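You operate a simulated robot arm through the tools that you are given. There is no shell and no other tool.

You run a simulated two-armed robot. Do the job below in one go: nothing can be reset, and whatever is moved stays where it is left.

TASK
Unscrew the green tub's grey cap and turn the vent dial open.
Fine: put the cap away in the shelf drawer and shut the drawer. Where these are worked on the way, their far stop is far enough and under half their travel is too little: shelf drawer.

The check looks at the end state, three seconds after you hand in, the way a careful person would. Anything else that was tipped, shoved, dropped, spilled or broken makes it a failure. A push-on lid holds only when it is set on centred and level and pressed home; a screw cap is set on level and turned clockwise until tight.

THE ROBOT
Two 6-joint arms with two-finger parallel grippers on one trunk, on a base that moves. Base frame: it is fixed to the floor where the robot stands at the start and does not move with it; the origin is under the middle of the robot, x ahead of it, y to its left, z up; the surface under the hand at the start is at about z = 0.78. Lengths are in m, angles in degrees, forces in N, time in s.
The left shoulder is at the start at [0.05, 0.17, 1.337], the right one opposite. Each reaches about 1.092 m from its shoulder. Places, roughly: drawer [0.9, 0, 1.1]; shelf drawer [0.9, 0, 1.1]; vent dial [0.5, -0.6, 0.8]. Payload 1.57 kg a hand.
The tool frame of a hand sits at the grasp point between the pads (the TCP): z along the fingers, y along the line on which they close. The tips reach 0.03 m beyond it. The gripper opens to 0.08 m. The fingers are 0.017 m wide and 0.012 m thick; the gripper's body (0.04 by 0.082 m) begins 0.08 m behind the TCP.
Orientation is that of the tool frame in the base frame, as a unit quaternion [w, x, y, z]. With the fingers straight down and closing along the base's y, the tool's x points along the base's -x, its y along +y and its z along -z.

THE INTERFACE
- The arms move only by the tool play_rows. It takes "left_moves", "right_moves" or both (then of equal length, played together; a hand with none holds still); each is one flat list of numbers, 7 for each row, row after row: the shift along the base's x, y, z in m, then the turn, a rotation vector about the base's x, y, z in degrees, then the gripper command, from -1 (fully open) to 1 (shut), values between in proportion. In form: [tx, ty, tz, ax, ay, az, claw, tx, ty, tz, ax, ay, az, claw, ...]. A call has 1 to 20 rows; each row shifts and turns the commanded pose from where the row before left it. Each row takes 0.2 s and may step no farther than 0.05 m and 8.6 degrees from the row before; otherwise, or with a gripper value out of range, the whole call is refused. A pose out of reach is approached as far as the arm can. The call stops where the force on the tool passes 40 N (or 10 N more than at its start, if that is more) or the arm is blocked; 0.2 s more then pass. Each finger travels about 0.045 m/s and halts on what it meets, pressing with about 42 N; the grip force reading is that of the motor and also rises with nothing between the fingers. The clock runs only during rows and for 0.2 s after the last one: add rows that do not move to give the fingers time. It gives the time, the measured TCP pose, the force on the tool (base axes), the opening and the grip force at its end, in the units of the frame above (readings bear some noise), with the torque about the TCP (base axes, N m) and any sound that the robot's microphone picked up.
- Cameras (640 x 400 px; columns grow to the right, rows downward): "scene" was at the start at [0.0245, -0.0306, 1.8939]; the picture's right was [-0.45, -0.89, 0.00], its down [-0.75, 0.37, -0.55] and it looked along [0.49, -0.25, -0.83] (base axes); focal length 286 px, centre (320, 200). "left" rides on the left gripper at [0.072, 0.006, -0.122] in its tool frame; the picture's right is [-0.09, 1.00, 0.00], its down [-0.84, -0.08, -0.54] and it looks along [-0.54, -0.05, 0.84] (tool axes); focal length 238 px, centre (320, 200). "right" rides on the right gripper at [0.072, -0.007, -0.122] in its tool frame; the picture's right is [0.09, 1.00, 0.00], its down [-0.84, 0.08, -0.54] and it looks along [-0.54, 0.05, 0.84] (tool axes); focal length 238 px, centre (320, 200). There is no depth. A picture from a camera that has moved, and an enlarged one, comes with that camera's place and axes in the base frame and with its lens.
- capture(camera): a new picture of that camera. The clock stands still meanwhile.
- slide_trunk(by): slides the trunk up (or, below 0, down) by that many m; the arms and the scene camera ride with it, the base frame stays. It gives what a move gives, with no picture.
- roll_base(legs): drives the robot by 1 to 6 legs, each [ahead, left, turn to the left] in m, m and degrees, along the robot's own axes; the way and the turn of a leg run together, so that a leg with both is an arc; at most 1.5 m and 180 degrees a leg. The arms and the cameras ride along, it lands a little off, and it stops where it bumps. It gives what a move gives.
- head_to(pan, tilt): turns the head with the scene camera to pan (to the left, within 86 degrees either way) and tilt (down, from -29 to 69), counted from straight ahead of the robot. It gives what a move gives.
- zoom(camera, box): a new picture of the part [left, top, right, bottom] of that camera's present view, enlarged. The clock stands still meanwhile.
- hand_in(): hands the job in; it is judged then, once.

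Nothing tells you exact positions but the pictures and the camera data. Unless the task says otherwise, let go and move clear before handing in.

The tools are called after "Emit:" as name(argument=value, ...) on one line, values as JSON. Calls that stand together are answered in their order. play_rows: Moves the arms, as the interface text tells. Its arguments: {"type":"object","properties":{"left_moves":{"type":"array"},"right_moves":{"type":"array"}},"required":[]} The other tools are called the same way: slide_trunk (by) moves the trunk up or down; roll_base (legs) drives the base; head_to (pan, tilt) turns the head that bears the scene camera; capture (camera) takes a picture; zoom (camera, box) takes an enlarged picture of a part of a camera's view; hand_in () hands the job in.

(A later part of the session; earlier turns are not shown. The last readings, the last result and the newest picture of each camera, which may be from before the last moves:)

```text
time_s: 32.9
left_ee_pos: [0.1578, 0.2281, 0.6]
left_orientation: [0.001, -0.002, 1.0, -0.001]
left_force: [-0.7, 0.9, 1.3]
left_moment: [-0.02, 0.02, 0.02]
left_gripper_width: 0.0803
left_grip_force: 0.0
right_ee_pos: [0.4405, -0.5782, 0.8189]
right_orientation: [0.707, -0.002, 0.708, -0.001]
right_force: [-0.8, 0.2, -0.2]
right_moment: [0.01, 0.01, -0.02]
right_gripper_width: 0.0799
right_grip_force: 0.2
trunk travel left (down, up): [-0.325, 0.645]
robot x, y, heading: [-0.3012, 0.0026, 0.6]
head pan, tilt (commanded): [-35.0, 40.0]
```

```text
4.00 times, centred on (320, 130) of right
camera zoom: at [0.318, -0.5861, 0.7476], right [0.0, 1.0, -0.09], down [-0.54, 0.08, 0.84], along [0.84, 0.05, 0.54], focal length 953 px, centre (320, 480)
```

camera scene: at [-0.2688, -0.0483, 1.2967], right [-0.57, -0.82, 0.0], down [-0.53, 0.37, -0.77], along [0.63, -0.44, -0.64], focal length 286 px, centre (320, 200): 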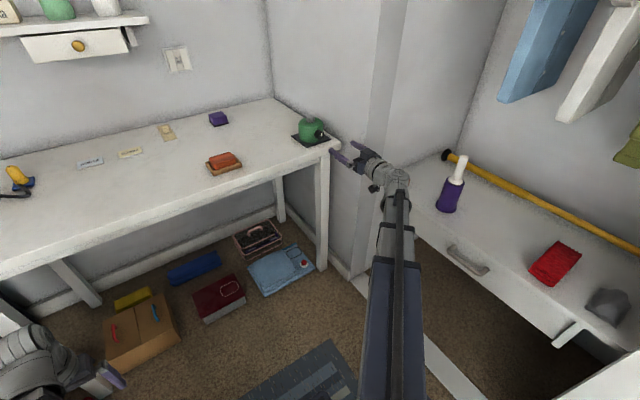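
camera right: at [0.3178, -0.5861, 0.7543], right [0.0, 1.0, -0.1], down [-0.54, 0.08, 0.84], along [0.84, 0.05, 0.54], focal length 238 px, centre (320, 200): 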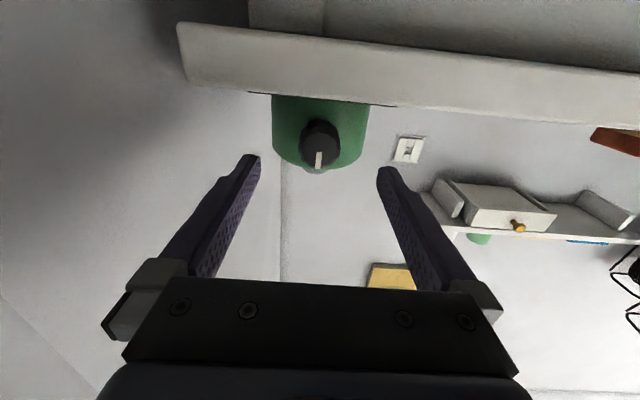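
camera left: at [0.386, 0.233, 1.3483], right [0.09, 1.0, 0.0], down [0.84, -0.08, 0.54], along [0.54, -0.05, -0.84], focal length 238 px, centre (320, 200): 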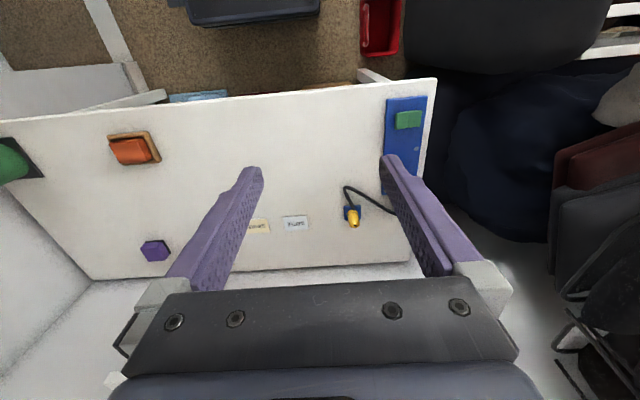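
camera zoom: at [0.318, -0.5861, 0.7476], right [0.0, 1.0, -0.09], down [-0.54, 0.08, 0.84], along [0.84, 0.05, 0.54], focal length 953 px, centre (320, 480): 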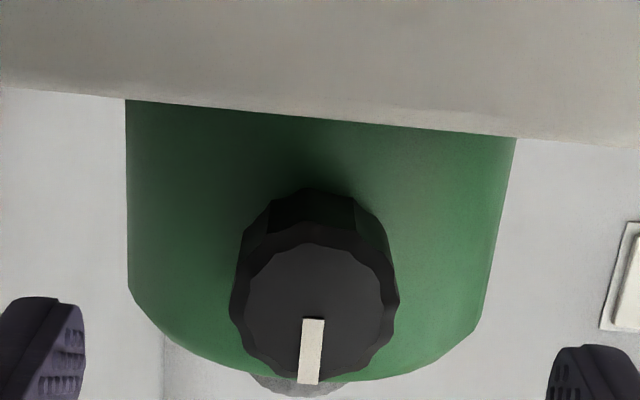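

Emit:
play_rows(right_moves=[0.01, -0.0006, 0, 0, 0, 0, -1, 0.01, -0.0006, 0, 0, 0, 0, -1, 0.01, 0, 0, 0, 0, 0, -1, 0.005, 0, 0, 0, 0, 0, -1])

Emit:
zoom(camera="scene", box=[280, 105, 400, 180])

Emit:
capture(camera="right")

```text
time_s: 33.9
left_ee_pos: [0.1568, 0.2278, 0.6022]
left_orientation: [0.0, -0.002, 1.0, -0.001]
left_force: [-0.3, -0.1, -0.1]
left_moment: [-0.04, -0.01, 0.05]
left_gripper_width: 0.0801
left_grip_force: 0.0
right_ee_pos: [0.4758, -0.5804, 0.8205]
right_orientation: [0.707, -0.003, 0.707, 0.0]
right_force: [0.1, 0.7, -0.2]
right_moment: [0.03, -0.01, 0.02]
right_gripper_width: 0.0799
right_grip_force: 0.1
trunk travel left (down, up): [-0.325, 0.645]
robot x, y, heading: [-0.3004, 0.003, 0.1]
head pan, tilt (commanded): [-35.0, 40.0]
```

```text
5.33 times, centred on (340, 142) of scene
camera zoom: at [-0.2688, -0.0483, 1.2896], right [-0.57, -0.82, 0.0], down [-0.53, 0.37, -0.77], along [0.63, -0.44, -0.64], focal length 1523 px, centre (213, 507)
```

zoom: 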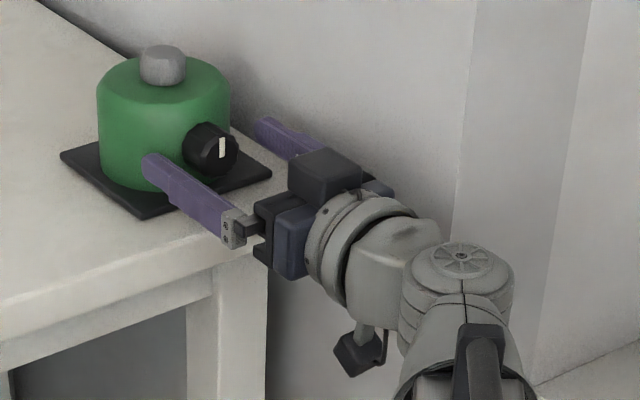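

```text
taken
camera right: at [0.3532, -0.5872, 0.7477], right [0.0, 1.0, -0.1], down [-0.54, 0.08, 0.84], along [0.84, 0.05, 0.54], focal length 238 px, centre (320, 200)
```

right: 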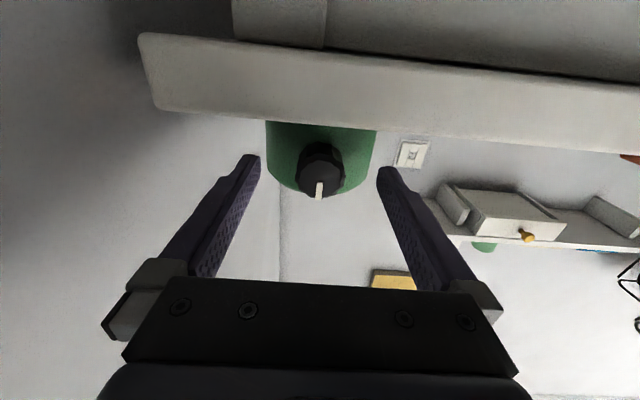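

The fingers straddle the knob evenly. Now I'll close on it and see the reading.

Emit:
play_rows(right_moves=[0, 0, 0, 0, 0, 0, 0, 0, 0, 0, 0, 0, 0, 0.15, 0, 0, 0, 0, 0, 0, 0.5, 0, 0, 0, 0, 0, 0, 0.8, 0, 0, 0, 0, 0, 0, 1])

Emit:
zoom(camera="right", box=[240, 100, 400, 200])

```text
time_s: 35.1
left_ee_pos: [0.1576, 0.2275, 0.6005]
left_orientation: [0.0, -0.002, 1.0, -0.001]
left_force: [-1.1, 0.4, 0.4]
left_moment: [0.01, 0.01, -0.03]
left_gripper_width: 0.08
left_grip_force: 0.1
right_ee_pos: [0.4759, -0.5816, 0.8208]
right_orientation: [0.707, -0.002, 0.707, -0.001]
right_force: [1.5, -0.2, 0.0]
right_moment: [-0.02, -0.08, -0.42]
right_gripper_width: 0.0321
right_grip_force: 30.0
trunk travel left (down, up): [-0.325, 0.645]
robot x, y, heading: [-0.2987, -0.0038, 0.3]
head pan, tilt (commanded): [-35.0, 40.0]
```

```text
4.00 times, centred on (320, 150) of right
camera zoom: at [0.3531, -0.5872, 0.7477], right [0.0, 1.0, -0.1], down [-0.54, 0.08, 0.84], along [0.84, 0.05, 0.54], focal length 953 px, centre (320, 400)
```

zoom: 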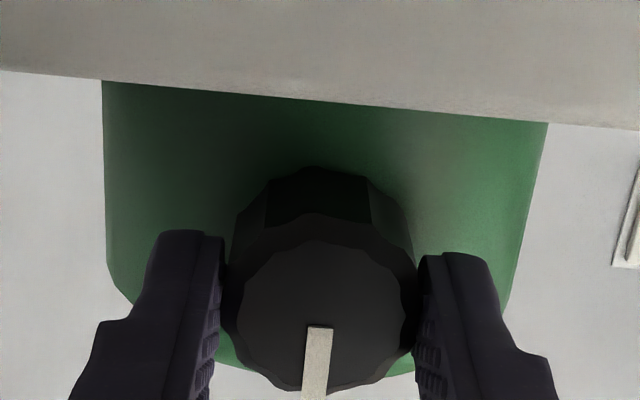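

The knob is held (32 mm). I'll turn it counter-clockwise as seen from the robot (negative about x), a little at first, watching torque.

Emit:
play_rows(right_moves=[0, 0, 0, -4, 0, 0, 1, 0, 0, 0, -4, 0, 0, 1, 0, 0, 0, -4, 0, 0, 1, 0, 0, 0, -4, 0, 0, 1])

Emit:
capture(camera="right")

Emit:
zoom(camera="scene", box=[280, 105, 400, 180])

```text
time_s: 36.1
left_ee_pos: [0.1575, 0.2287, 0.6003]
left_orientation: [0.0, -0.002, 1.0, -0.001]
left_force: [0.4, -0.3, 0.4]
left_moment: [0.02, 0.0, 0.02]
left_gripper_width: 0.0799
left_grip_force: 0.1
right_ee_pos: [0.4742, -0.581, 0.8193]
right_orientation: [0.7, -0.102, 0.7, -0.098]
right_force: [1.1, 3.9, -0.1]
right_moment: [0.69, 0.15, -0.53]
right_gripper_width: 0.0333
right_grip_force: 41.1
trunk travel left (down, up): [-0.325, 0.645]
robot x, y, heading: [-0.3005, 0.0009, 0.2]
head pan, tilt (commanded): [-35.0, 40.0]
```

```text
taken
camera right: at [0.353, -0.6064, 0.7524], right [0.0, 0.93, -0.37], down [-0.54, 0.31, 0.78], along [0.84, 0.2, 0.5], focal length 238 px, centre (320, 200)
```

right: 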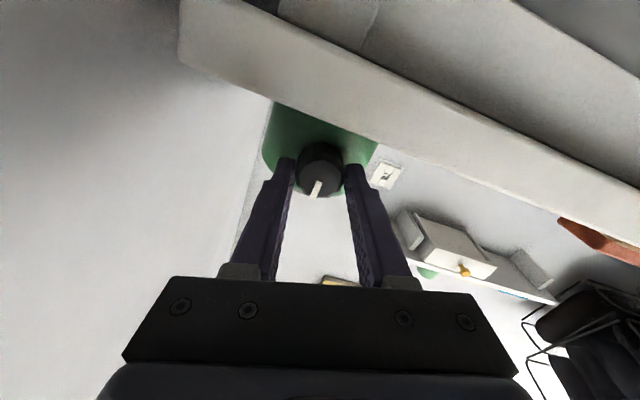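

```text
5.33 times, centred on (340, 142) of scene
camera zoom: at [-0.2686, -0.048, 1.2896], right [-0.57, -0.82, 0.0], down [-0.53, 0.37, -0.77], along [0.63, -0.44, -0.64], focal length 1523 px, centre (213, 507)
```

zoom: 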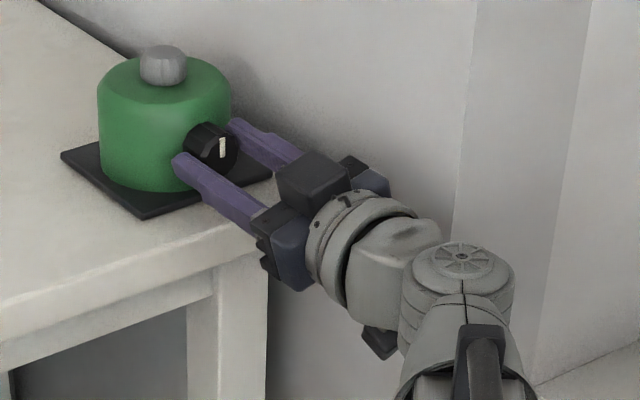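

The mark didn't move and torque rose to 0.7 N·m, so this direction seems to be the stop. I'll turn the other way (clockwise, positive about x).

Emit:
play_rows(right_moves=[0, 0, 0, 4, 0, 0, 1, 0, 0, 0, 4, 0, 0, 1, 0, 0, 0, 4, 0, 0, 1, 0, 0, 0, 4, 0, 0, 1, 0, 0, 0, 4, 0, 0, 1, 0, 0, 0, 4, 0, 0, 1, 0, 0, 0, 4, 0, 0, 1, 0, 0, 0, 4, 0, 0, 1])

Emit:
capture(camera="right")

Emit:
zoom(camera="scene", box=[280, 105, 400, 180])

```text
time_s: 37.9
left_ee_pos: [0.1582, 0.2267, 0.5997]
left_orientation: [0.0, -0.002, 1.0, 0.0]
left_force: [-0.2, -0.6, -0.1]
left_moment: [-0.01, 0.0, -0.01]
left_gripper_width: 0.0802
left_grip_force: 0.1
right_ee_pos: [0.4758, -0.5815, 0.8192]
right_orientation: [0.7, 0.097, 0.7, 0.099]
right_force: [5.6, -2.3, 4.3]
right_moment: [0.02, 0.03, -0.69]
right_gripper_width: 0.0332
right_grip_force: 40.8
trunk travel left (down, up): [-0.325, 0.645]
robot x, y, heading: [-0.2988, -0.001, 0.0]
head pan, tilt (commanded): [-35.0, 40.0]
```

```text
taken
camera right: at [0.3528, -0.5674, 0.7486], right [0.0, 0.98, 0.18], down [-0.54, -0.16, 0.83], along [0.84, -0.1, 0.53], focal length 238 px, centre (320, 200)
```

right: 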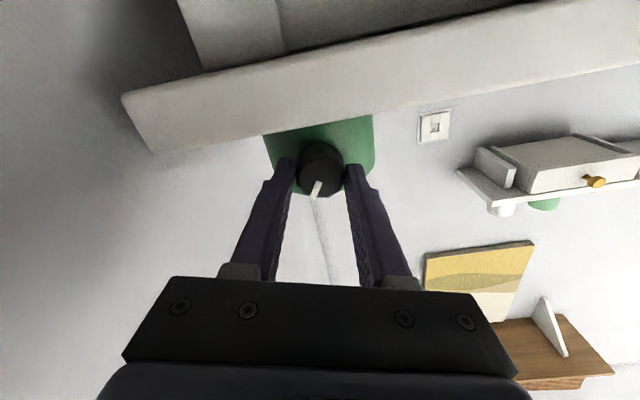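

```text
5.33 times, centred on (340, 142) of scene
camera zoom: at [-0.2686, -0.0482, 1.2896], right [-0.57, -0.82, 0.0], down [-0.53, 0.37, -0.77], along [0.63, -0.44, -0.64], focal length 1523 px, centre (213, 507)
```

zoom: 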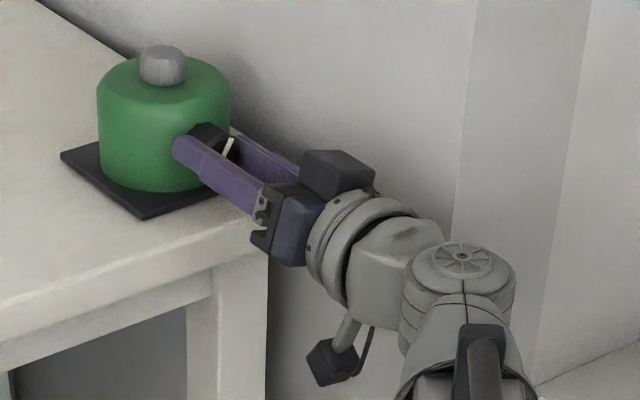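

Now the dial turns freely clockwise (mark leaning right). I'll keep turning in that direction.

Emit:
play_rows(right_moves=[0, 0, 0, 5, 0, 0, 1, 0, 0, 0, 5, 0, 0, 1, 0, 0, 0, 5, 0, 0, 1, 0, 0, 0, 5, 0, 0, 1, 0, 0, 0, 5, 0, 0, 1, 0, 0, 0, 5, 0, 0, 1, 0, 0, 0, 5, 0, 0, 1, 0, 0, 0, 5, 0, 0, 1])

Emit:
capture(camera="right")

Emit:
zoom(camera="scene", box=[280, 105, 400, 180])

```text
time_s: 39.7
left_ee_pos: [0.1576, 0.2257, 0.5992]
left_orientation: [0.0, -0.002, 1.0, 0.0]
left_force: [0.7, -0.3, -0.3]
left_moment: [0.0, 0.02, -0.02]
left_gripper_width: 0.0802
left_grip_force: 0.0
right_ee_pos: [0.4752, -0.583, 0.8191]
right_orientation: [0.625, 0.331, 0.625, 0.331]
right_force: [3.5, -10.6, -3.2]
right_moment: [0.01, 0.99, 0.17]
right_gripper_width: 0.0335
right_grip_force: 41.2
trunk travel left (down, up): [-0.325, 0.645]
robot x, y, heading: [-0.3035, -0.0057, 0.2]
head pan, tilt (commanded): [-35.0, 40.0]
```

```text
taken
camera right: at [0.3528, -0.5258, 0.773], right [0.0, 0.63, 0.77], down [-0.54, -0.65, 0.53], along [0.84, -0.42, 0.34], focal length 238 px, centre (320, 200)
```

right: 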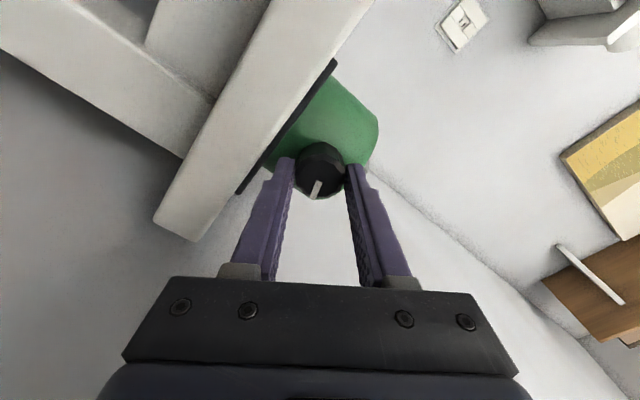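

```text
5.33 times, centred on (340, 142) of scene
camera zoom: at [-0.2681, -0.0494, 1.2895], right [-0.57, -0.82, 0.0], down [-0.53, 0.37, -0.77], along [0.63, -0.44, -0.64], focal length 1523 px, centre (213, 507)
```

zoom: 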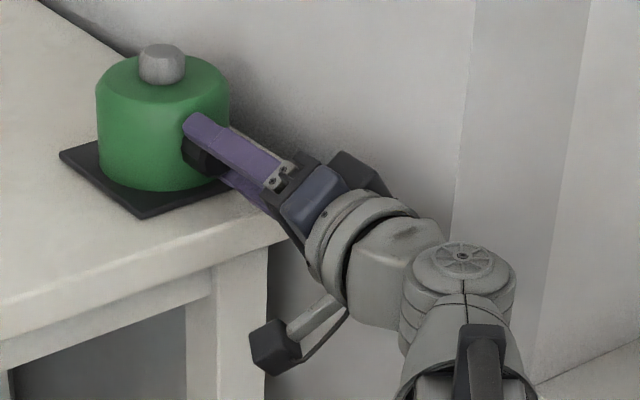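

Still turning with the fingers (about 70° so far). I'll continue until it meets its stop.

Emit:
play_rows(right_moves=[0, 0, 0, 4, 0, 0, 1, 0, 0, 0, 4, 0, 0, 1, 0, 0, 0, 4, 0, 0, 1, 0, 0, 0, 4, 0, 0, 1, 0, 0, 0, 4, 0, 0, 1])

Emit:
zoom(camera="right", box=[240, 100, 400, 200])

Emit:
zoom(camera="scene", box=[280, 105, 400, 180])

```text
time_s: 40.9
left_ee_pos: [0.1575, 0.2261, 0.6001]
left_orientation: [0.001, -0.002, 1.0, 0.0]
left_force: [0.4, -0.3, 0.0]
left_moment: [0.03, -0.01, 0.0]
left_gripper_width: 0.0799
left_grip_force: 0.0
right_ee_pos: [0.4763, -0.5841, 0.8194]
right_orientation: [0.557, 0.435, 0.558, 0.435]
right_force: [-5.7, -11.9, -15.3]
right_moment: [-0.55, 0.07, -0.11]
right_gripper_width: 0.0335
right_grip_force: 41.0
trunk travel left (down, up): [-0.325, 0.645]
robot x, y, heading: [-0.3024, -0.0011, 0.3]
head pan, tilt (commanded): [-35.0, 40.0]
```

```text
4.00 times, centred on (320, 150) of right
camera zoom: at [0.3529, -0.5137, 0.7942], right [0.0, 0.33, 0.94], down [-0.54, -0.79, 0.28], along [0.84, -0.51, 0.18], focal length 953 px, centre (320, 400)
```

zoom: 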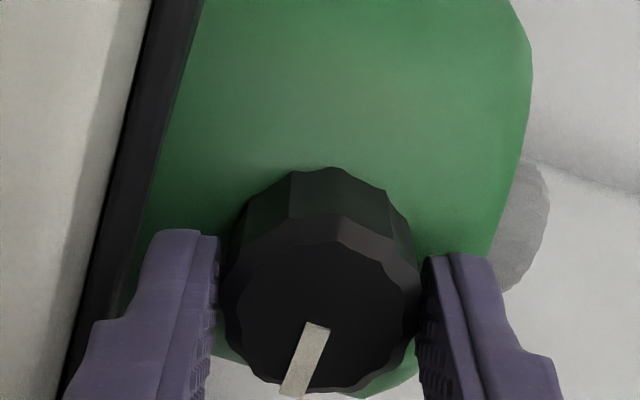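

```text
5.33 times, centred on (340, 142) of scene
camera zoom: at [-0.268, -0.0501, 1.2894], right [-0.57, -0.82, 0.0], down [-0.53, 0.37, -0.77], along [0.63, -0.44, -0.64], focal length 1523 px, centre (213, 507)
```

zoom: 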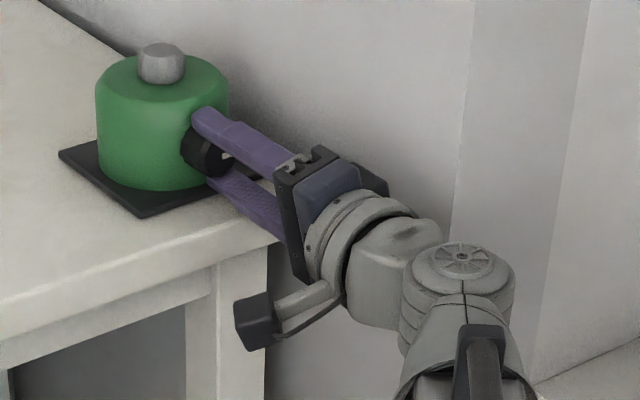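

The mark now points right (≈88° from where it started) and torque is rising, likely the end stop. I'll give it one more small nudge to be sure it's against the stop.

Emit:
play_rows(right_moves=[0, 0, 0, 4, 0, 0, 1, 0, 0, 0, 4, 0, 0, 1, 0, 0, 0, 0, 0, 0, 1])

Emit:
zoom(camera="right", box=[240, 100, 400, 200])

```text
time_s: 41.7
left_ee_pos: [0.1581, 0.2287, 0.6]
left_orientation: [0.0, -0.002, 1.0, 0.001]
left_force: [-0.4, -0.1, -0.2]
left_moment: [0.0, 0.0, 0.02]
left_gripper_width: 0.0801
left_grip_force: 0.0
right_ee_pos: [0.4744, -0.5816, 0.8179]
right_orientation: [0.526, 0.471, 0.526, 0.474]
right_force: [-8.9, -8.4, -19.2]
right_moment: [-0.29, 0.15, -0.05]
right_gripper_width: 0.0328
right_grip_force: 40.6
trunk travel left (down, up): [-0.325, 0.645]
robot x, y, heading: [-0.3022, -0.0003, 0.3]
head pan, tilt (commanded): [-35.0, 40.0]
```

```text
4.00 times, centred on (320, 150) of right
camera zoom: at [0.3533, -0.5112, 0.8037], right [0.0, 0.2, 0.98], down [-0.54, -0.82, 0.17], along [0.84, -0.53, 0.11], focal length 953 px, centre (320, 400)
```

zoom: 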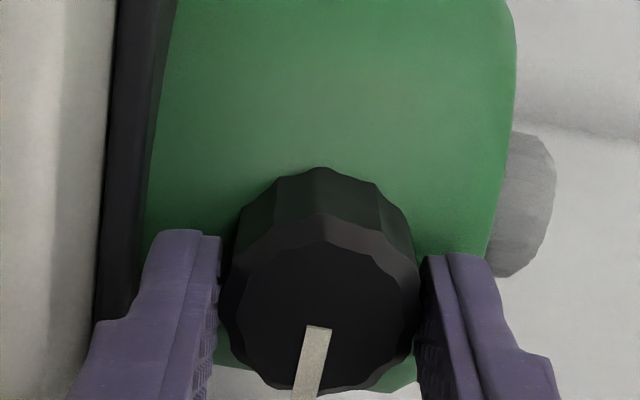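

The mark stayed at 90° while the fingers slipped, so the dial is at its far stop. I'll open the fingers just enough to clear the knob (the lower finger is near the plate) and back straight out.

Emit:
play_rows(right_moves=[0, 0, 0, 0, 0, 0, 0.08, 0, 0, 0, 0, 0, 0, 0.06, 0, 0, 0, 0, 0, 0, 0.06, -0.008, 0, 0, 0, 0, 0, 0.06, -0.012, 0, 0, 0, 0, 0, 0.06, -0.02, 0, 0, 0, 0, 0, 0.06, -0.02, 0, 0, 0, 0, 0, 0.06])

Emit:
capture(camera="right")

Emit:
zoom(camera="scene", box=[280, 105, 400, 180])

```text
time_s: 43.3
left_ee_pos: [0.1578, 0.2278, 0.5996]
left_orientation: [0.0, -0.002, 1.0, -0.001]
left_force: [0.3, 0.1, -0.1]
left_moment: [0.0, 0.02, 0.01]
left_gripper_width: 0.0801
left_grip_force: 0.2
right_ee_pos: [0.4145, -0.5812, 0.8215]
right_orientation: [0.526, 0.472, 0.526, 0.472]
right_force: [-0.8, 0.4, -0.4]
right_moment: [0.03, 0.0, 0.01]
right_gripper_width: 0.0378
right_grip_force: 0.1
trunk travel left (down, up): [-0.325, 0.645]
robot x, y, heading: [-0.2994, -0.0032, 0.2]
head pan, tilt (commanded): [-35.0, 40.0]
```

```text
taken
camera right: at [0.292, -0.5097, 0.8054], right [0.0, 0.2, 0.98], down [-0.54, -0.82, 0.17], along [0.84, -0.53, 0.11], focal length 238 px, centre (320, 200)
```

right: 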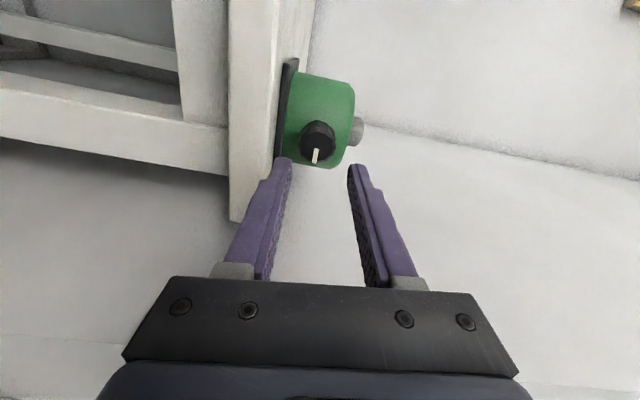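

```text
5.33 times, centred on (340, 142) of scene
camera zoom: at [-0.2688, -0.0483, 1.2896], right [-0.57, -0.82, 0.0], down [-0.53, 0.37, -0.77], along [0.63, -0.44, -0.64], focal length 1523 px, centre (213, 507)
```

zoom: 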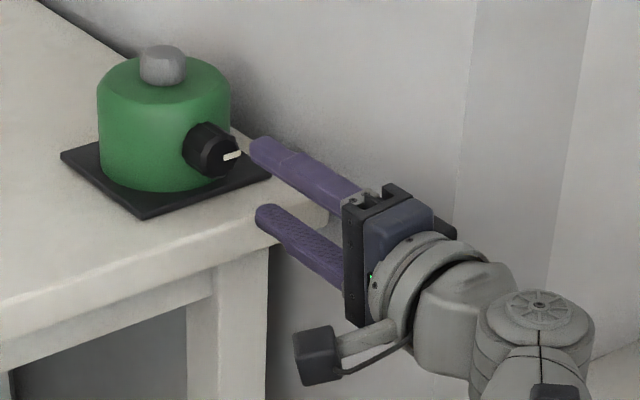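

The dial is open (mark horizontal) and the tub is undisturbed. Next I'll back the right hand off, roll it to neutral, and raise the trunk so it can come over the tub with the fingers down.

Emit:
play_rows(right_moves=[-0.02, 0, 0, 0, 0, 0, 0.06, -0.02, 0, 0, 0, 0, 0, 0.06, 0, 0, 0, -8.4, 0, 0, -1, 0, 0, 0, -8.4, 0, 0, -1, 0, 0, 0, -8.4, 0, 0, -1, 0, 0, 0, -8.4, 0, 0, -1, 0, 0, 0, -8.4, 0, 0, -1, 0, 0, 0, -8.4, 0, 0, -1, 0, 0, 0, -8.4, 0, 0, -1, 0, 0, 0, -8.4, 0, 0, -1, 0, 0, 0, -8.4, 0, 0, -1, 0, 0, 0, -8.4, 0, 0, -1])

Emit:
slide_trunk(by=0.34)

```text
time_s: 45.9
left_ee_pos: [0.1564, 0.2281, 0.6005]
left_orientation: [0.0, -0.002, 1.0, -0.001]
left_force: [0.1, 0.2, 0.5]
left_moment: [0.0, -0.01, 0.0]
left_gripper_width: 0.0797
left_grip_force: 0.1
right_ee_pos: [0.375, -0.5797, 0.8208]
right_orientation: [0.707, -0.002, 0.707, -0.002]
right_force: [-0.2, -0.5, 0.6]
right_moment: [0.02, -0.02, -0.02]
right_gripper_width: 0.0799
right_grip_force: 0.1
trunk travel left (down, up): [-0.325, 0.645]
robot x, y, heading: [-0.2999, 0.0013, -0.0]
head pan, tilt (commanded): [-35.0, 40.0]
```

```text
time_s: 49.2
left_ee_pos: [0.1576, 0.2284, 0.9395]
left_orientation: [0.0, -0.002, 1.0, -0.001]
left_force: [-0.7, 1.4, 0.3]
left_moment: [-0.01, -0.03, 0.02]
left_gripper_width: 0.0798
left_grip_force: 0.2
right_ee_pos: [0.3747, -0.5796, 1.1593]
right_orientation: [0.707, -0.001, 0.707, 0.0]
right_force: [-0.5, -0.2, 0.1]
right_moment: [0.02, 0.03, 0.0]
right_gripper_width: 0.0801
right_grip_force: 0.1
trunk travel left (down, up): [-0.665, 0.305]
robot x, y, heading: [-0.2956, -0.0014, 0.4]
head pan, tilt (commanded): [-35.0, 40.0]
```

Emit:
play_rows(right_moves=[0.0292, 0, -0.0265, 0, 6.923, 0, -1, 0.026, 0, -0.0261, 0, 6.923, 0, -1, 0.0229, 0, -0.0254, 0, 6.923, 0, -1, 0.0199, 0, -0.0242, 0, 6.923, 0, -1, 0.0171, 0, -0.0227, 0, 6.923, 0, -1, 0.0145, 0, -0.0209, 0, 6.923, 0, -1, 0.012, 0, -0.0188, 0, 6.923, 0, -1, 0.0099, 0, -0.0164, 0, 6.923, 0, -1, 0.0081, 0, -0.0138, 0, 6.923, 0, -1, 0.0066, 0, -0.0109, 0, 6.923, 0, -1, 0.0055, 0, -0.0079, 0, 6.923, 0, -1, 0.0047, 0, -0.0048, 0, 6.923, 0, -1, 0.0043, 0, -0.0016, 0, 6.923, 0, -1])

Emit:
capture(camera="right")

Emit:
capture(camera="scene")

```text
time_s: 52.0
left_ee_pos: [0.157, 0.2271, 0.9396]
left_orientation: [0.0, -0.001, 1.0, -0.001]
left_force: [0.2, 1.2, 1.5]
left_moment: [-0.01, 0.02, -0.01]
left_gripper_width: 0.0799
left_grip_force: 0.0
right_ee_pos: [0.5283, -0.5668, 0.9403]
right_orientation: [0.0, 0.0, 1.0, 0.0]
right_force: [0.0, 0.0, -0.5]
right_moment: [0.04, 0.0, -0.01]
right_gripper_width: 0.0797
right_grip_force: 0.0
right hand out of reach, approached as far as the arm can: row 12, 13
trunk travel left (down, up): [-0.665, 0.305]
robot x, y, heading: [-0.2973, -0.0019, 0.1]
head pan, tilt (commanded): [-35.0, 40.0]
```

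```text
taken
camera right: at [0.4553, -0.572, 1.0616], right [-0.09, 1.0, 0.0], down [0.84, 0.08, 0.54], along [0.54, 0.05, -0.84], focal length 238 px, centre (320, 200)
```

right: 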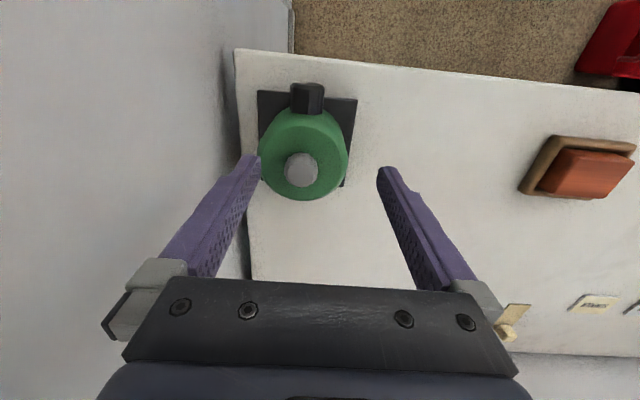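

```text
taken
camera scene: at [-0.2688, -0.0481, 1.6296], right [-0.57, -0.82, 0.0], down [-0.53, 0.37, -0.77], along [0.63, -0.44, -0.64], focal length 286 px, centre (320, 200)
```

scene: 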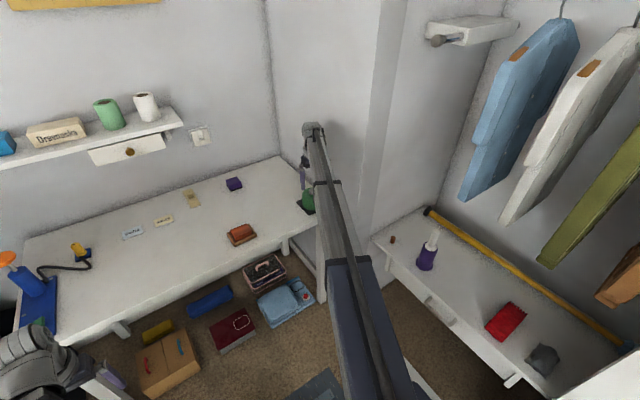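

The arm is at full stretch, just short of the cap. I'll pull the hand back a bit and drive the base 0.12 m forward.

Emit:
play_rows(right_moves=[-0.04, 0, 0, 0, 0, 0, -1, -0.04, 0, 0, 0, 0, 0, -1])

Emit:
roll_base(legs=[[0.12, 0, 0]])

Emit:
capture(camera="right")

```text
time_s: 52.6
left_ee_pos: [0.1572, 0.2279, 0.9403]
left_orientation: [0.0, -0.002, 1.0, -0.001]
left_force: [0.3, 0.6, -0.1]
left_moment: [-0.04, -0.04, 0.0]
left_gripper_width: 0.08
left_grip_force: 0.1
right_ee_pos: [0.4464, -0.5642, 0.9403]
right_orientation: [0.0, -0.002, 1.0, 0.002]
right_force: [1.0, 0.6, 0.2]
right_moment: [-0.01, -0.01, 0.01]
right_gripper_width: 0.0801
right_grip_force: 0.1
trunk travel left (down, up): [-0.665, 0.305]
robot x, y, heading: [-0.3025, -0.0016, 0.5]
head pan, tilt (commanded): [-35.0, 40.0]
```

```text
time_s: 53.9
left_ee_pos: [0.2795, 0.2273, 0.9409]
left_orientation: [0.0, -0.002, 1.0, -0.001]
left_force: [-0.1, -0.2, 0.0]
left_moment: [-0.02, 0.03, 0.0]
left_gripper_width: 0.0801
left_grip_force: 0.0
right_ee_pos: [0.5689, -0.5656, 0.9374]
right_orientation: [0.0, -0.002, 1.0, 0.002]
right_force: [0.6, 0.3, -0.4]
right_moment: [-0.04, 0.02, 0.02]
right_gripper_width: 0.0799
right_grip_force: 0.0
trunk travel left (down, up): [-0.665, 0.305]
robot x, y, heading: [-0.18, 0.001, 0.3]
head pan, tilt (commanded): [-35.0, 40.0]
```

```text
taken
camera right: at [0.4974, -0.5716, 1.0604], right [-0.1, 1.0, 0.0], down [0.84, 0.08, 0.54], along [0.54, 0.05, -0.84], focal length 238 px, centre (320, 200)
```

right: 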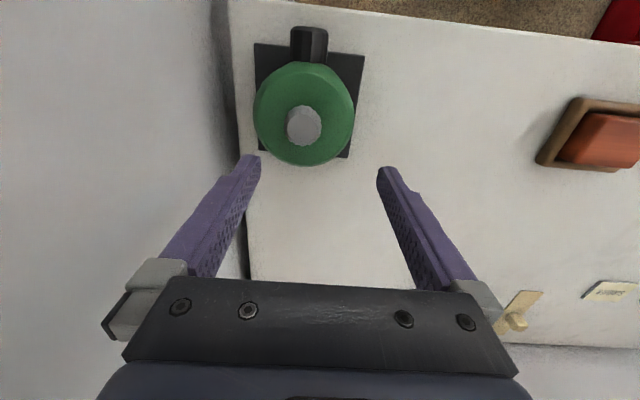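

Emit:
zoom(camera="right", box=[240, 70, 368, 150])

```text
5.00 times, centred on (304, 110) of right
camera zoom: at [0.4974, -0.5716, 1.0604], right [-0.1, 1.0, 0.0], down [0.84, 0.08, 0.54], along [0.54, 0.05, -0.84], focal length 1192 px, centre (400, 650)
```

zoom: 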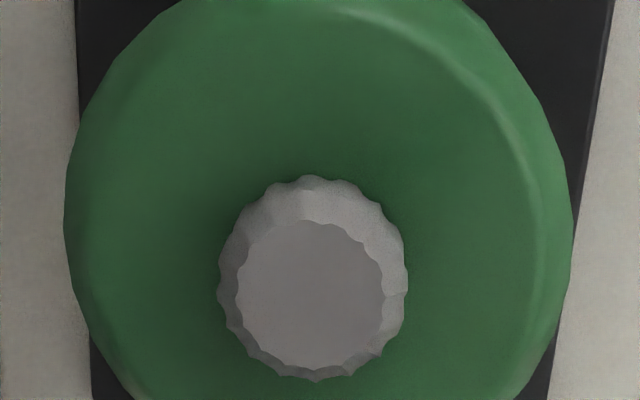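

The cap centre refines to (0.555, -0.581). I'll centre the hand above it and pre-roll it clockwise about 85° so there is a long counter-clockwise stroke, then check.

Emit:
play_rows(right_moves=[-0.0014, -0.0016, 0, 0, 0, -8.5, -1, -0.0015, -0.0017, 0, 0, 0, -8.5, -1, -0.0014, -0.0016, 0, 0, 0, -8.5, -1, -0.0015, -0.0017, 0, 0, 0, -8.5, -1, -0.0014, -0.0016, 0, 0, 0, -8.5, -1, -0.0015, -0.0017, 0, 0, 0, -8.5, -1, -0.0014, -0.0016, 0, 0, 0, -8.5, -1, -0.0015, -0.0017, 0, 0, 0, -8.5, -1, -0.0014, -0.0016, 0, 0, 0, -8.5, -1, -0.0014, -0.0016, 0, 0, 0, -8.5, -1])

Emit:
capture(camera="right")

```text
time_s: 56.0
left_ee_pos: [0.2779, 0.2283, 0.9404]
left_orientation: [0.0, -0.002, 1.0, -0.001]
left_force: [0.0, -0.2, 1.0]
left_moment: [-0.04, 0.02, 0.0]
left_gripper_width: 0.0802
left_grip_force: 0.0
right_ee_pos: [0.5525, -0.5816, 0.9401]
right_orientation: [0.002, 0.676, 0.737, 0.002]
right_force: [0.6, 0.1, -0.4]
right_moment: [-0.01, -0.01, 0.0]
right_gripper_width: 0.0799
right_grip_force: 0.1
trunk travel left (down, up): [-0.665, 0.305]
robot x, y, heading: [-0.1773, -0.0042, 0.4]
head pan, tilt (commanded): [-35.0, 40.0]
```

```text
taken
camera right: at [0.5396, -0.5099, 1.0615], right [0.98, 0.18, 0.0], down [0.15, -0.83, 0.54], along [0.1, -0.53, -0.84], focal length 238 px, centre (320, 200)
```

right: 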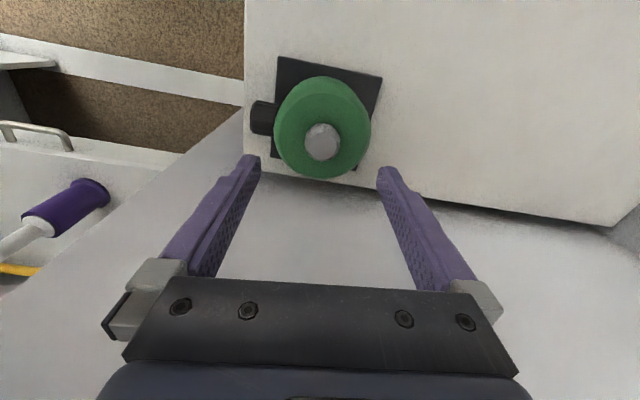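

Emit:
zoom(camera="right", box=[256, 90, 384, 170])

```text
5.00 times, centred on (320, 130) of right
camera zoom: at [0.5396, -0.5099, 1.0615], right [0.98, 0.18, 0.0], down [0.15, -0.83, 0.54], along [0.1, -0.53, -0.84], focal length 1192 px, centre (320, 550)
```

zoom: 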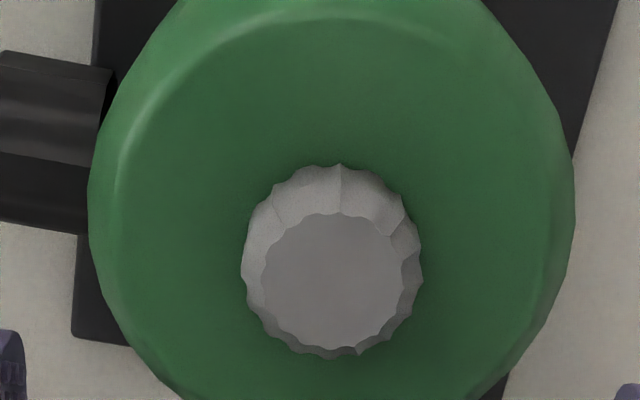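

Cap centre confirmed near (0.5547, -0.5806), its base at about z=0.847. I'll nudge to centre and lower the trunk so that the fingertips end about 2 mm above the tub's top.

Emit:
play_rows(right_moves=[0.0018, 0.0004, 0, 0, 0, 0, -1, 0, 0, 0, 0, 0, 0, -1])

Emit:
slide_trunk(by=-0.059)

Emit:
capture(camera="right")

Emit:
zoom(camera="scene", box=[270, 130, 400, 220])

```text
time_s: 56.6
left_ee_pos: [0.2781, 0.2287, 0.9397]
left_orientation: [0.0, -0.001, 1.0, -0.002]
left_force: [-0.3, -0.6, 0.6]
left_moment: [-0.02, 0.03, 0.0]
left_gripper_width: 0.0799
left_grip_force: 0.1
right_ee_pos: [0.5554, -0.5819, 0.9394]
right_orientation: [0.002, 0.675, 0.738, 0.001]
right_force: [-0.4, 1.0, -0.5]
right_moment: [0.0, -0.01, 0.0]
right_gripper_width: 0.08
right_grip_force: 0.2
trunk travel left (down, up): [-0.665, 0.305]
robot x, y, heading: [-0.1796, -0.0011, 0.2]
head pan, tilt (commanded): [-35.0, 40.0]
```

```text
time_s: 57.6
left_ee_pos: [0.2771, 0.2285, 0.8798]
left_orientation: [0.0, -0.002, 1.0, -0.001]
left_force: [0.6, 0.5, 0.0]
left_moment: [0.08, 0.0, -0.01]
left_gripper_width: 0.0802
left_grip_force: 0.1
right_ee_pos: [0.5546, -0.5813, 0.8817]
right_orientation: [0.002, 0.675, 0.738, 0.002]
right_force: [0.3, 0.0, 0.3]
right_moment: [-0.04, -0.01, 0.02]
right_gripper_width: 0.0799
right_grip_force: 0.1
trunk travel left (down, up): [-0.606, 0.364]
robot x, y, heading: [-0.1788, 0.0034, 0.4]
head pan, tilt (commanded): [-35.0, 40.0]
```

```text
taken
camera right: at [0.5412, -0.5093, 1.0026], right [0.98, 0.18, 0.0], down [0.15, -0.83, 0.54], along [0.1, -0.53, -0.84], focal length 238 px, centre (320, 200)
```

right: 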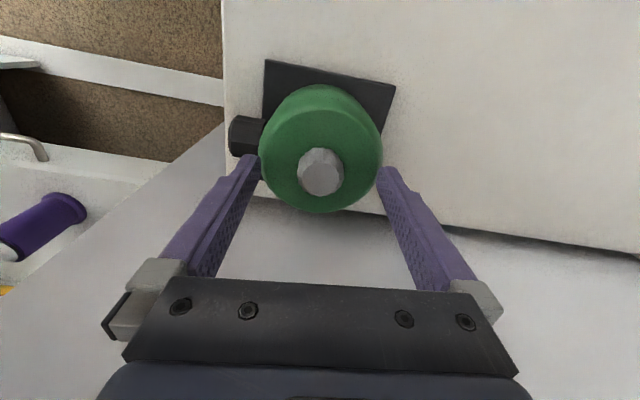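

```text
4.44 times, centred on (335, 175) of scene
camera zoom: at [-0.1485, -0.0477, 1.5706], right [-0.57, -0.82, 0.0], down [-0.53, 0.37, -0.77], along [0.63, -0.44, -0.64], focal length 1269 px, centre (253, 311)
```

zoom: 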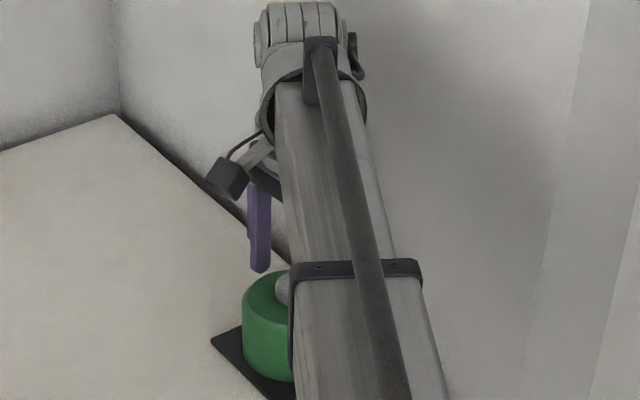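

Emit:
slide_trunk(by=-0.002)

Emit:
play_rows(right_moves=[0, 0, 0, 0, 0, 0, 0, 0, 0, 0, 0, 0, 0, 0.2, 0, 0, 0, 0, 0, 0, 0.5, 0, 0, 0, 0, 0, 0, 1, 0, 0, 0, 0, 0, 0, 1])

Emit:
zoom(camera="right", box=[240, 110, 400, 210])

```text
time_s: 58.2
left_ee_pos: [0.2776, 0.2271, 0.8791]
left_orientation: [0.0, -0.001, 1.0, 0.0]
left_force: [-0.2, 0.2, 0.0]
left_moment: [0.02, -0.05, 0.01]
left_gripper_width: 0.08
left_grip_force: 0.0
right_ee_pos: [0.5559, -0.5811, 0.8785]
right_orientation: [0.002, 0.674, 0.738, 0.001]
right_force: [0.5, -0.6, 0.1]
right_moment: [-0.02, -0.02, -0.02]
right_gripper_width: 0.0801
right_grip_force: 0.0
trunk travel left (down, up): [-0.604, 0.366]
robot x, y, heading: [-0.1765, 0.0023, 0.3]
head pan, tilt (commanded): [-35.0, 40.0]
```

```text
time_s: 59.4
left_ee_pos: [0.2787, 0.2283, 0.8785]
left_orientation: [0.001, -0.003, 1.0, -0.001]
left_force: [0.0, -0.6, 0.6]
left_moment: [0.0, 0.02, 0.01]
left_gripper_width: 0.0799
left_grip_force: 0.0
right_ee_pos: [0.556, -0.5811, 0.878]
right_orientation: [0.001, 0.674, 0.739, 0.001]
right_force: [3.3, 0.4, 1.2]
right_moment: [-0.01, -0.07, -0.02]
right_gripper_width: 0.0296
right_grip_force: 29.3
trunk travel left (down, up): [-0.604, 0.366]
robot x, y, heading: [-0.1784, 0.0002, 0.3]
head pan, tilt (commanded): [-35.0, 40.0]
```

```text
4.00 times, centred on (320, 160) of right
camera zoom: at [0.5416, -0.5093, 1.0004], right [0.98, 0.18, 0.0], down [0.15, -0.83, 0.54], along [0.1, -0.53, -0.84], focal length 953 px, centre (320, 360)
```

zoom: 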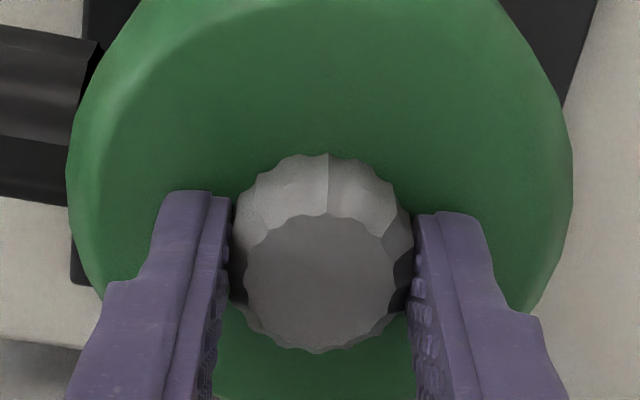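

The cap is held (≈30 mm). Now I'll turn it counter-clockwise (positive about z) and watch whether it follows.

Emit:
play_rows(right_moves=[0, 0, 0, 0, 0, 5, 1, 0, 0, 0, 0, 0, 6, 1, 0, 0, 0, 0, 0, 7, 1, 0, 0, 0, 0, 0, 7, 1, 0, 0, 0, 0, 0, 7, 1])

Emit:
zoom(camera="right", box=[240, 110, 400, 210])

```text
time_s: 60.6
left_ee_pos: [0.2772, 0.2287, 0.8782]
left_orientation: [0.0, -0.002, 1.0, -0.001]
left_force: [0.6, 0.0, -0.2]
left_moment: [-0.02, 0.0, -0.01]
left_gripper_width: 0.0801
left_grip_force: 0.1
right_ee_pos: [0.555, -0.5811, 0.8791]
right_orientation: [0.002, 0.444, 0.896, 0.002]
right_force: [6.1, -1.9, 5.5]
right_moment: [-0.06, -0.13, -0.02]
right_gripper_width: 0.0287
right_grip_force: 39.0
trunk travel left (down, up): [-0.604, 0.366]
robot x, y, heading: [-0.18, 0.0056, 0.3]
head pan, tilt (commanded): [-35.0, 40.0]
```

```text
4.00 times, centred on (320, 160) of right
camera zoom: at [0.5059, -0.5271, 1.0005], right [0.74, 0.68, 0.0], down [0.57, -0.62, 0.54], along [0.37, -0.4, -0.84], focal length 953 px, centre (320, 360)
```

zoom: 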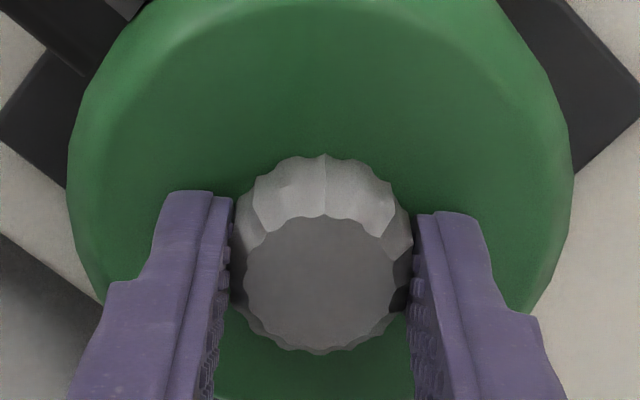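

Torque is nearly zero, so the cap seems to turn with the fingers; I'll continue the stroke.

Emit:
play_rows(right_moves=[0, 0, 0, 0, 0, 8, 1, 0, 0, 0, 0, 0, 8, 1, 0, 0, 0, 0, 0, 8, 1, 0, 0, 0, 0, 0, 8, 1, 0, 0, 0, 0, 0, 8, 1, 0, 0, 0, 0, 0, 8, 1])

Emit:
zoom(camera="right", box=[240, 110, 400, 210])

```text
time_s: 62.0
left_ee_pos: [0.2773, 0.2281, 0.8788]
left_orientation: [0.0, -0.002, 1.0, -0.001]
left_force: [0.4, 0.5, -0.2]
left_moment: [0.04, 0.0, -0.01]
left_gripper_width: 0.0798
left_grip_force: 0.1
right_ee_pos: [0.5556, -0.5811, 0.8784]
right_orientation: [0.002, 0.041, 0.999, 0.002]
right_force: [6.1, -2.7, 7.9]
right_moment: [-0.1, -0.21, 0.0]
right_gripper_width: 0.0288
right_grip_force: 38.8
trunk travel left (down, up): [-0.604, 0.366]
robot x, y, heading: [-0.177, -0.0023, 0.2]
head pan, tilt (commanded): [-35.0, 40.0]
```

```text
4.00 times, centred on (320, 160) of right
camera zoom: at [0.4828, -0.5812, 1.0007], right [-0.01, 1.0, 0.0], down [0.84, 0.01, 0.54], along [0.54, 0.01, -0.84], focal length 953 px, centre (320, 360)
```

zoom: 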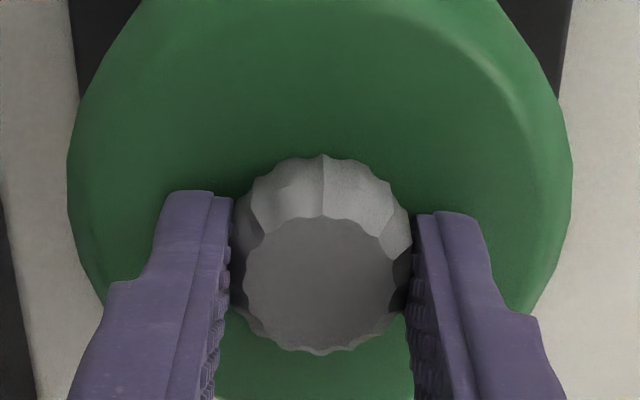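

The cap clearly turns with the fingers. I'll finish this stroke to about +40°, then open slightly, swing back and regrasp.

Emit:
play_rows(right_moves=[0, 0, 0, 0, 0, 8.5, 1, 0, 0, 0, 0, 0, 8.5, 1, 0, 0, 0, 0, 0, 8.5, 1, 0, 0, 0, 0, 0, 8.5, 1, 0, 0, 0, 0, 0, 8.5, 1])

Emit:
capture(camera="right")

```text
time_s: 63.2
left_ee_pos: [0.278, 0.2287, 0.8789]
left_orientation: [0.0, -0.002, 1.0, 0.0]
left_force: [-0.4, -0.4, 0.0]
left_moment: [0.01, 0.0, -0.02]
left_gripper_width: 0.08
left_grip_force: 0.1
right_ee_pos: [0.5552, -0.5806, 0.878]
right_orientation: [-0.001, -0.325, 0.946, 0.002]
right_force: [7.6, -1.3, 10.1]
right_moment: [-0.04, -0.23, -0.01]
right_gripper_width: 0.0287
right_grip_force: 39.1
trunk travel left (down, up): [-0.604, 0.366]
robot x, y, heading: [-0.1823, -0.001, 0.3]
head pan, tilt (commanded): [-35.0, 40.0]
```

```text
taken
camera right: at [0.5026, -0.6299, 1.0008], right [-0.68, 0.73, 0.0], down [0.61, 0.57, 0.54], along [0.39, 0.37, -0.84], focal length 238 px, centre (320, 200)
```

right: 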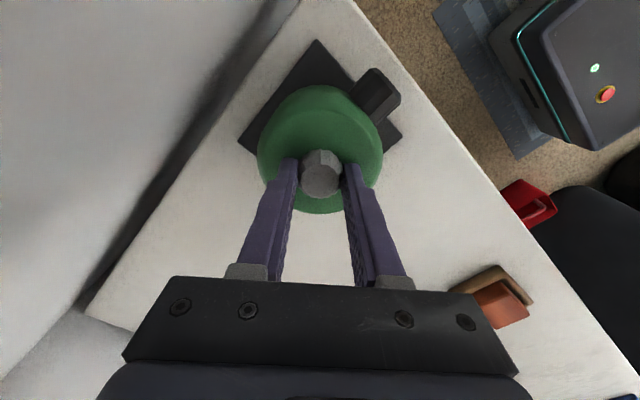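

One stroke of about 123° done with no resistance. Opening slightly, swinging back for the next stroke.

Emit:
play_rows(right_moves=[0, 0, 0, 0, 0, 0, -0.15, 0, 0, 0, 0, 0, 0, -0.15, 0, 0, 0, 0, 0, -8.5, -0.15, 0, 0, 0, 0, 0, -8.5, -0.15, 0, 0, 0, 0, 0, -8.5, -0.15, 0, 0, 0, 0, 0, -8.5, -0.15, 0, 0, 0, 0, 0, -8.5, -0.15, 0, 0, 0, 0, 0, -8.5, -0.15, 0, 0, 0, 0, 0, -8.5, -0.15, 0, 0, 0, 0, 0, -8.5, -0.15, 0, 0, 0, 0, 0, -8.5, -0.15, 0, 0, 0, 0, 0, -8.5, -0.15, 0, 0, 0, 0, 0, -8.5, -0.15, 0, 0, 0, 0, 0, -8.5, -0.15, 0, 0, 0, 0, 0, -8.5, -0.15, 0, 0, 0, 0, 0, -8.5, -0.15, 0, 0, 0, 0, 0, -8.5, -0.15, 0, 0, 0, 0, 0, -8.5, -0.15, 0, 0, 0, 0, 0, -8.5, -0.15, 0, 0, 0, 0, 0, -8.5, -0.15])

Emit:
capture(camera="right")

```text
time_s: 67.4
left_ee_pos: [0.2774, 0.228, 0.8787]
left_orientation: [0.001, -0.002, 1.0, -0.002]
left_force: [-0.1, 0.3, -0.3]
left_moment: [-0.06, -0.01, 0.03]
left_gripper_width: 0.0799
left_grip_force: 0.0
right_ee_pos: [0.555, -0.5811, 0.8787]
right_orientation: [0.002, 0.845, 0.534, 0.001]
right_force: [-0.2, 0.6, 0.3]
right_moment: [-0.01, 0.0, 0.01]
right_gripper_width: 0.0461
right_grip_force: 0.0
trunk travel left (down, up): [-0.604, 0.366]
robot x, y, heading: [-0.1814, -0.0003, 0.2]
head pan, tilt (commanded): [-35.0, 40.0]
```

```text
taken
camera right: at [0.5796, -0.5127, 1.0004], right [0.94, -0.34, 0.0], down [-0.29, -0.79, 0.54], along [-0.18, -0.51, -0.84], focal length 238 px, centre (320, 200)
```

right: 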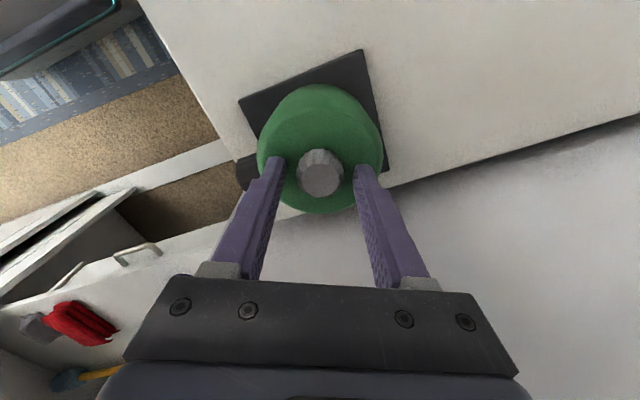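

Emit:
play_rows(right_moves=[0, 0, 0, 0, 0, -8.5, -0.15, 0, 0, 0, 0, 0, -8.5, -0.15, 0, 0, 0, 0, 0, 0, 0.5, 0, 0, 0, 0, 0, 0, 1, 0, 0, 0, 0, 0, 0, 1, 0, 0, 0, 0, 0, 8.5, 1, 0, 0, 0, 0, 0, 8.5, 1, 0, 0, 0, 0, 0, 8.5, 1, 0, 0, 0, 0, 0, 8.5, 1, 0, 0, 0, 0, 0, 8.5, 1, 0, 0, 0, 0, 0, 8.5, 1, 0, 0, 0, 0, 0, 8.5, 1, 0, 0, 0, 0, 0, 8.5, 1, 0, 0, 0, 0, 0, 8.5, 1, 0, 0, 0, 0, 0, 8.5, 1, 0, 0, 0, 0, 0, 8.5, 1, 0, 0, 0, 0, 0, 8.5, 1, 0, 0, 0, 0, 0, 8.5, 1, 0, 0, 0, 0, 0, 8.5, 1, 0, 0, 0, 0, 0, 8.5, 1])

Emit:
zoom(camera="right", box=[240, 110, 400, 210])

```text
time_s: 71.6
left_ee_pos: [0.2774, 0.229, 0.8783]
left_orientation: [0.0, -0.002, 1.0, -0.001]
left_force: [0.6, 0.0, 0.0]
left_moment: [-0.02, 0.0, 0.02]
left_gripper_width: 0.08
left_grip_force: 0.0
right_ee_pos: [0.5555, -0.5802, 0.8781]
right_orientation: [0.001, 0.04, 0.999, 0.001]
right_force: [11.9, -4.0, 12.8]
right_moment: [-0.15, -0.33, -0.04]
right_gripper_width: 0.0302
right_grip_force: 39.5
trunk travel left (down, up): [-0.604, 0.366]
robot x, y, heading: [-0.1814, 0.0008, 0.5]
head pan, tilt (commanded): [-35.0, 40.0]
```

```text
4.00 times, centred on (320, 160) of right
camera zoom: at [0.4828, -0.5812, 1.0007], right [-0.01, 1.0, 0.0], down [0.84, 0.01, 0.54], along [0.54, 0.01, -0.84], focal length 953 px, centre (320, 360)
```

zoom: 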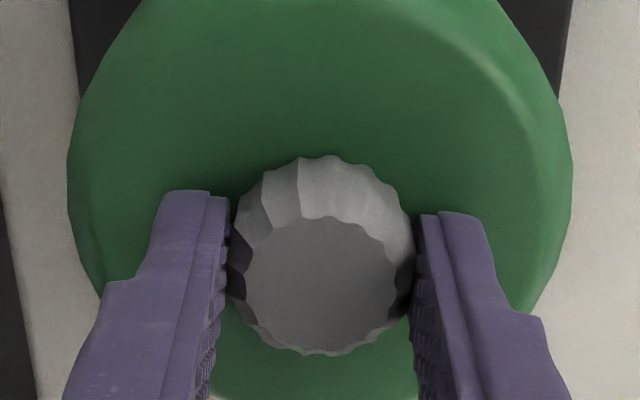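

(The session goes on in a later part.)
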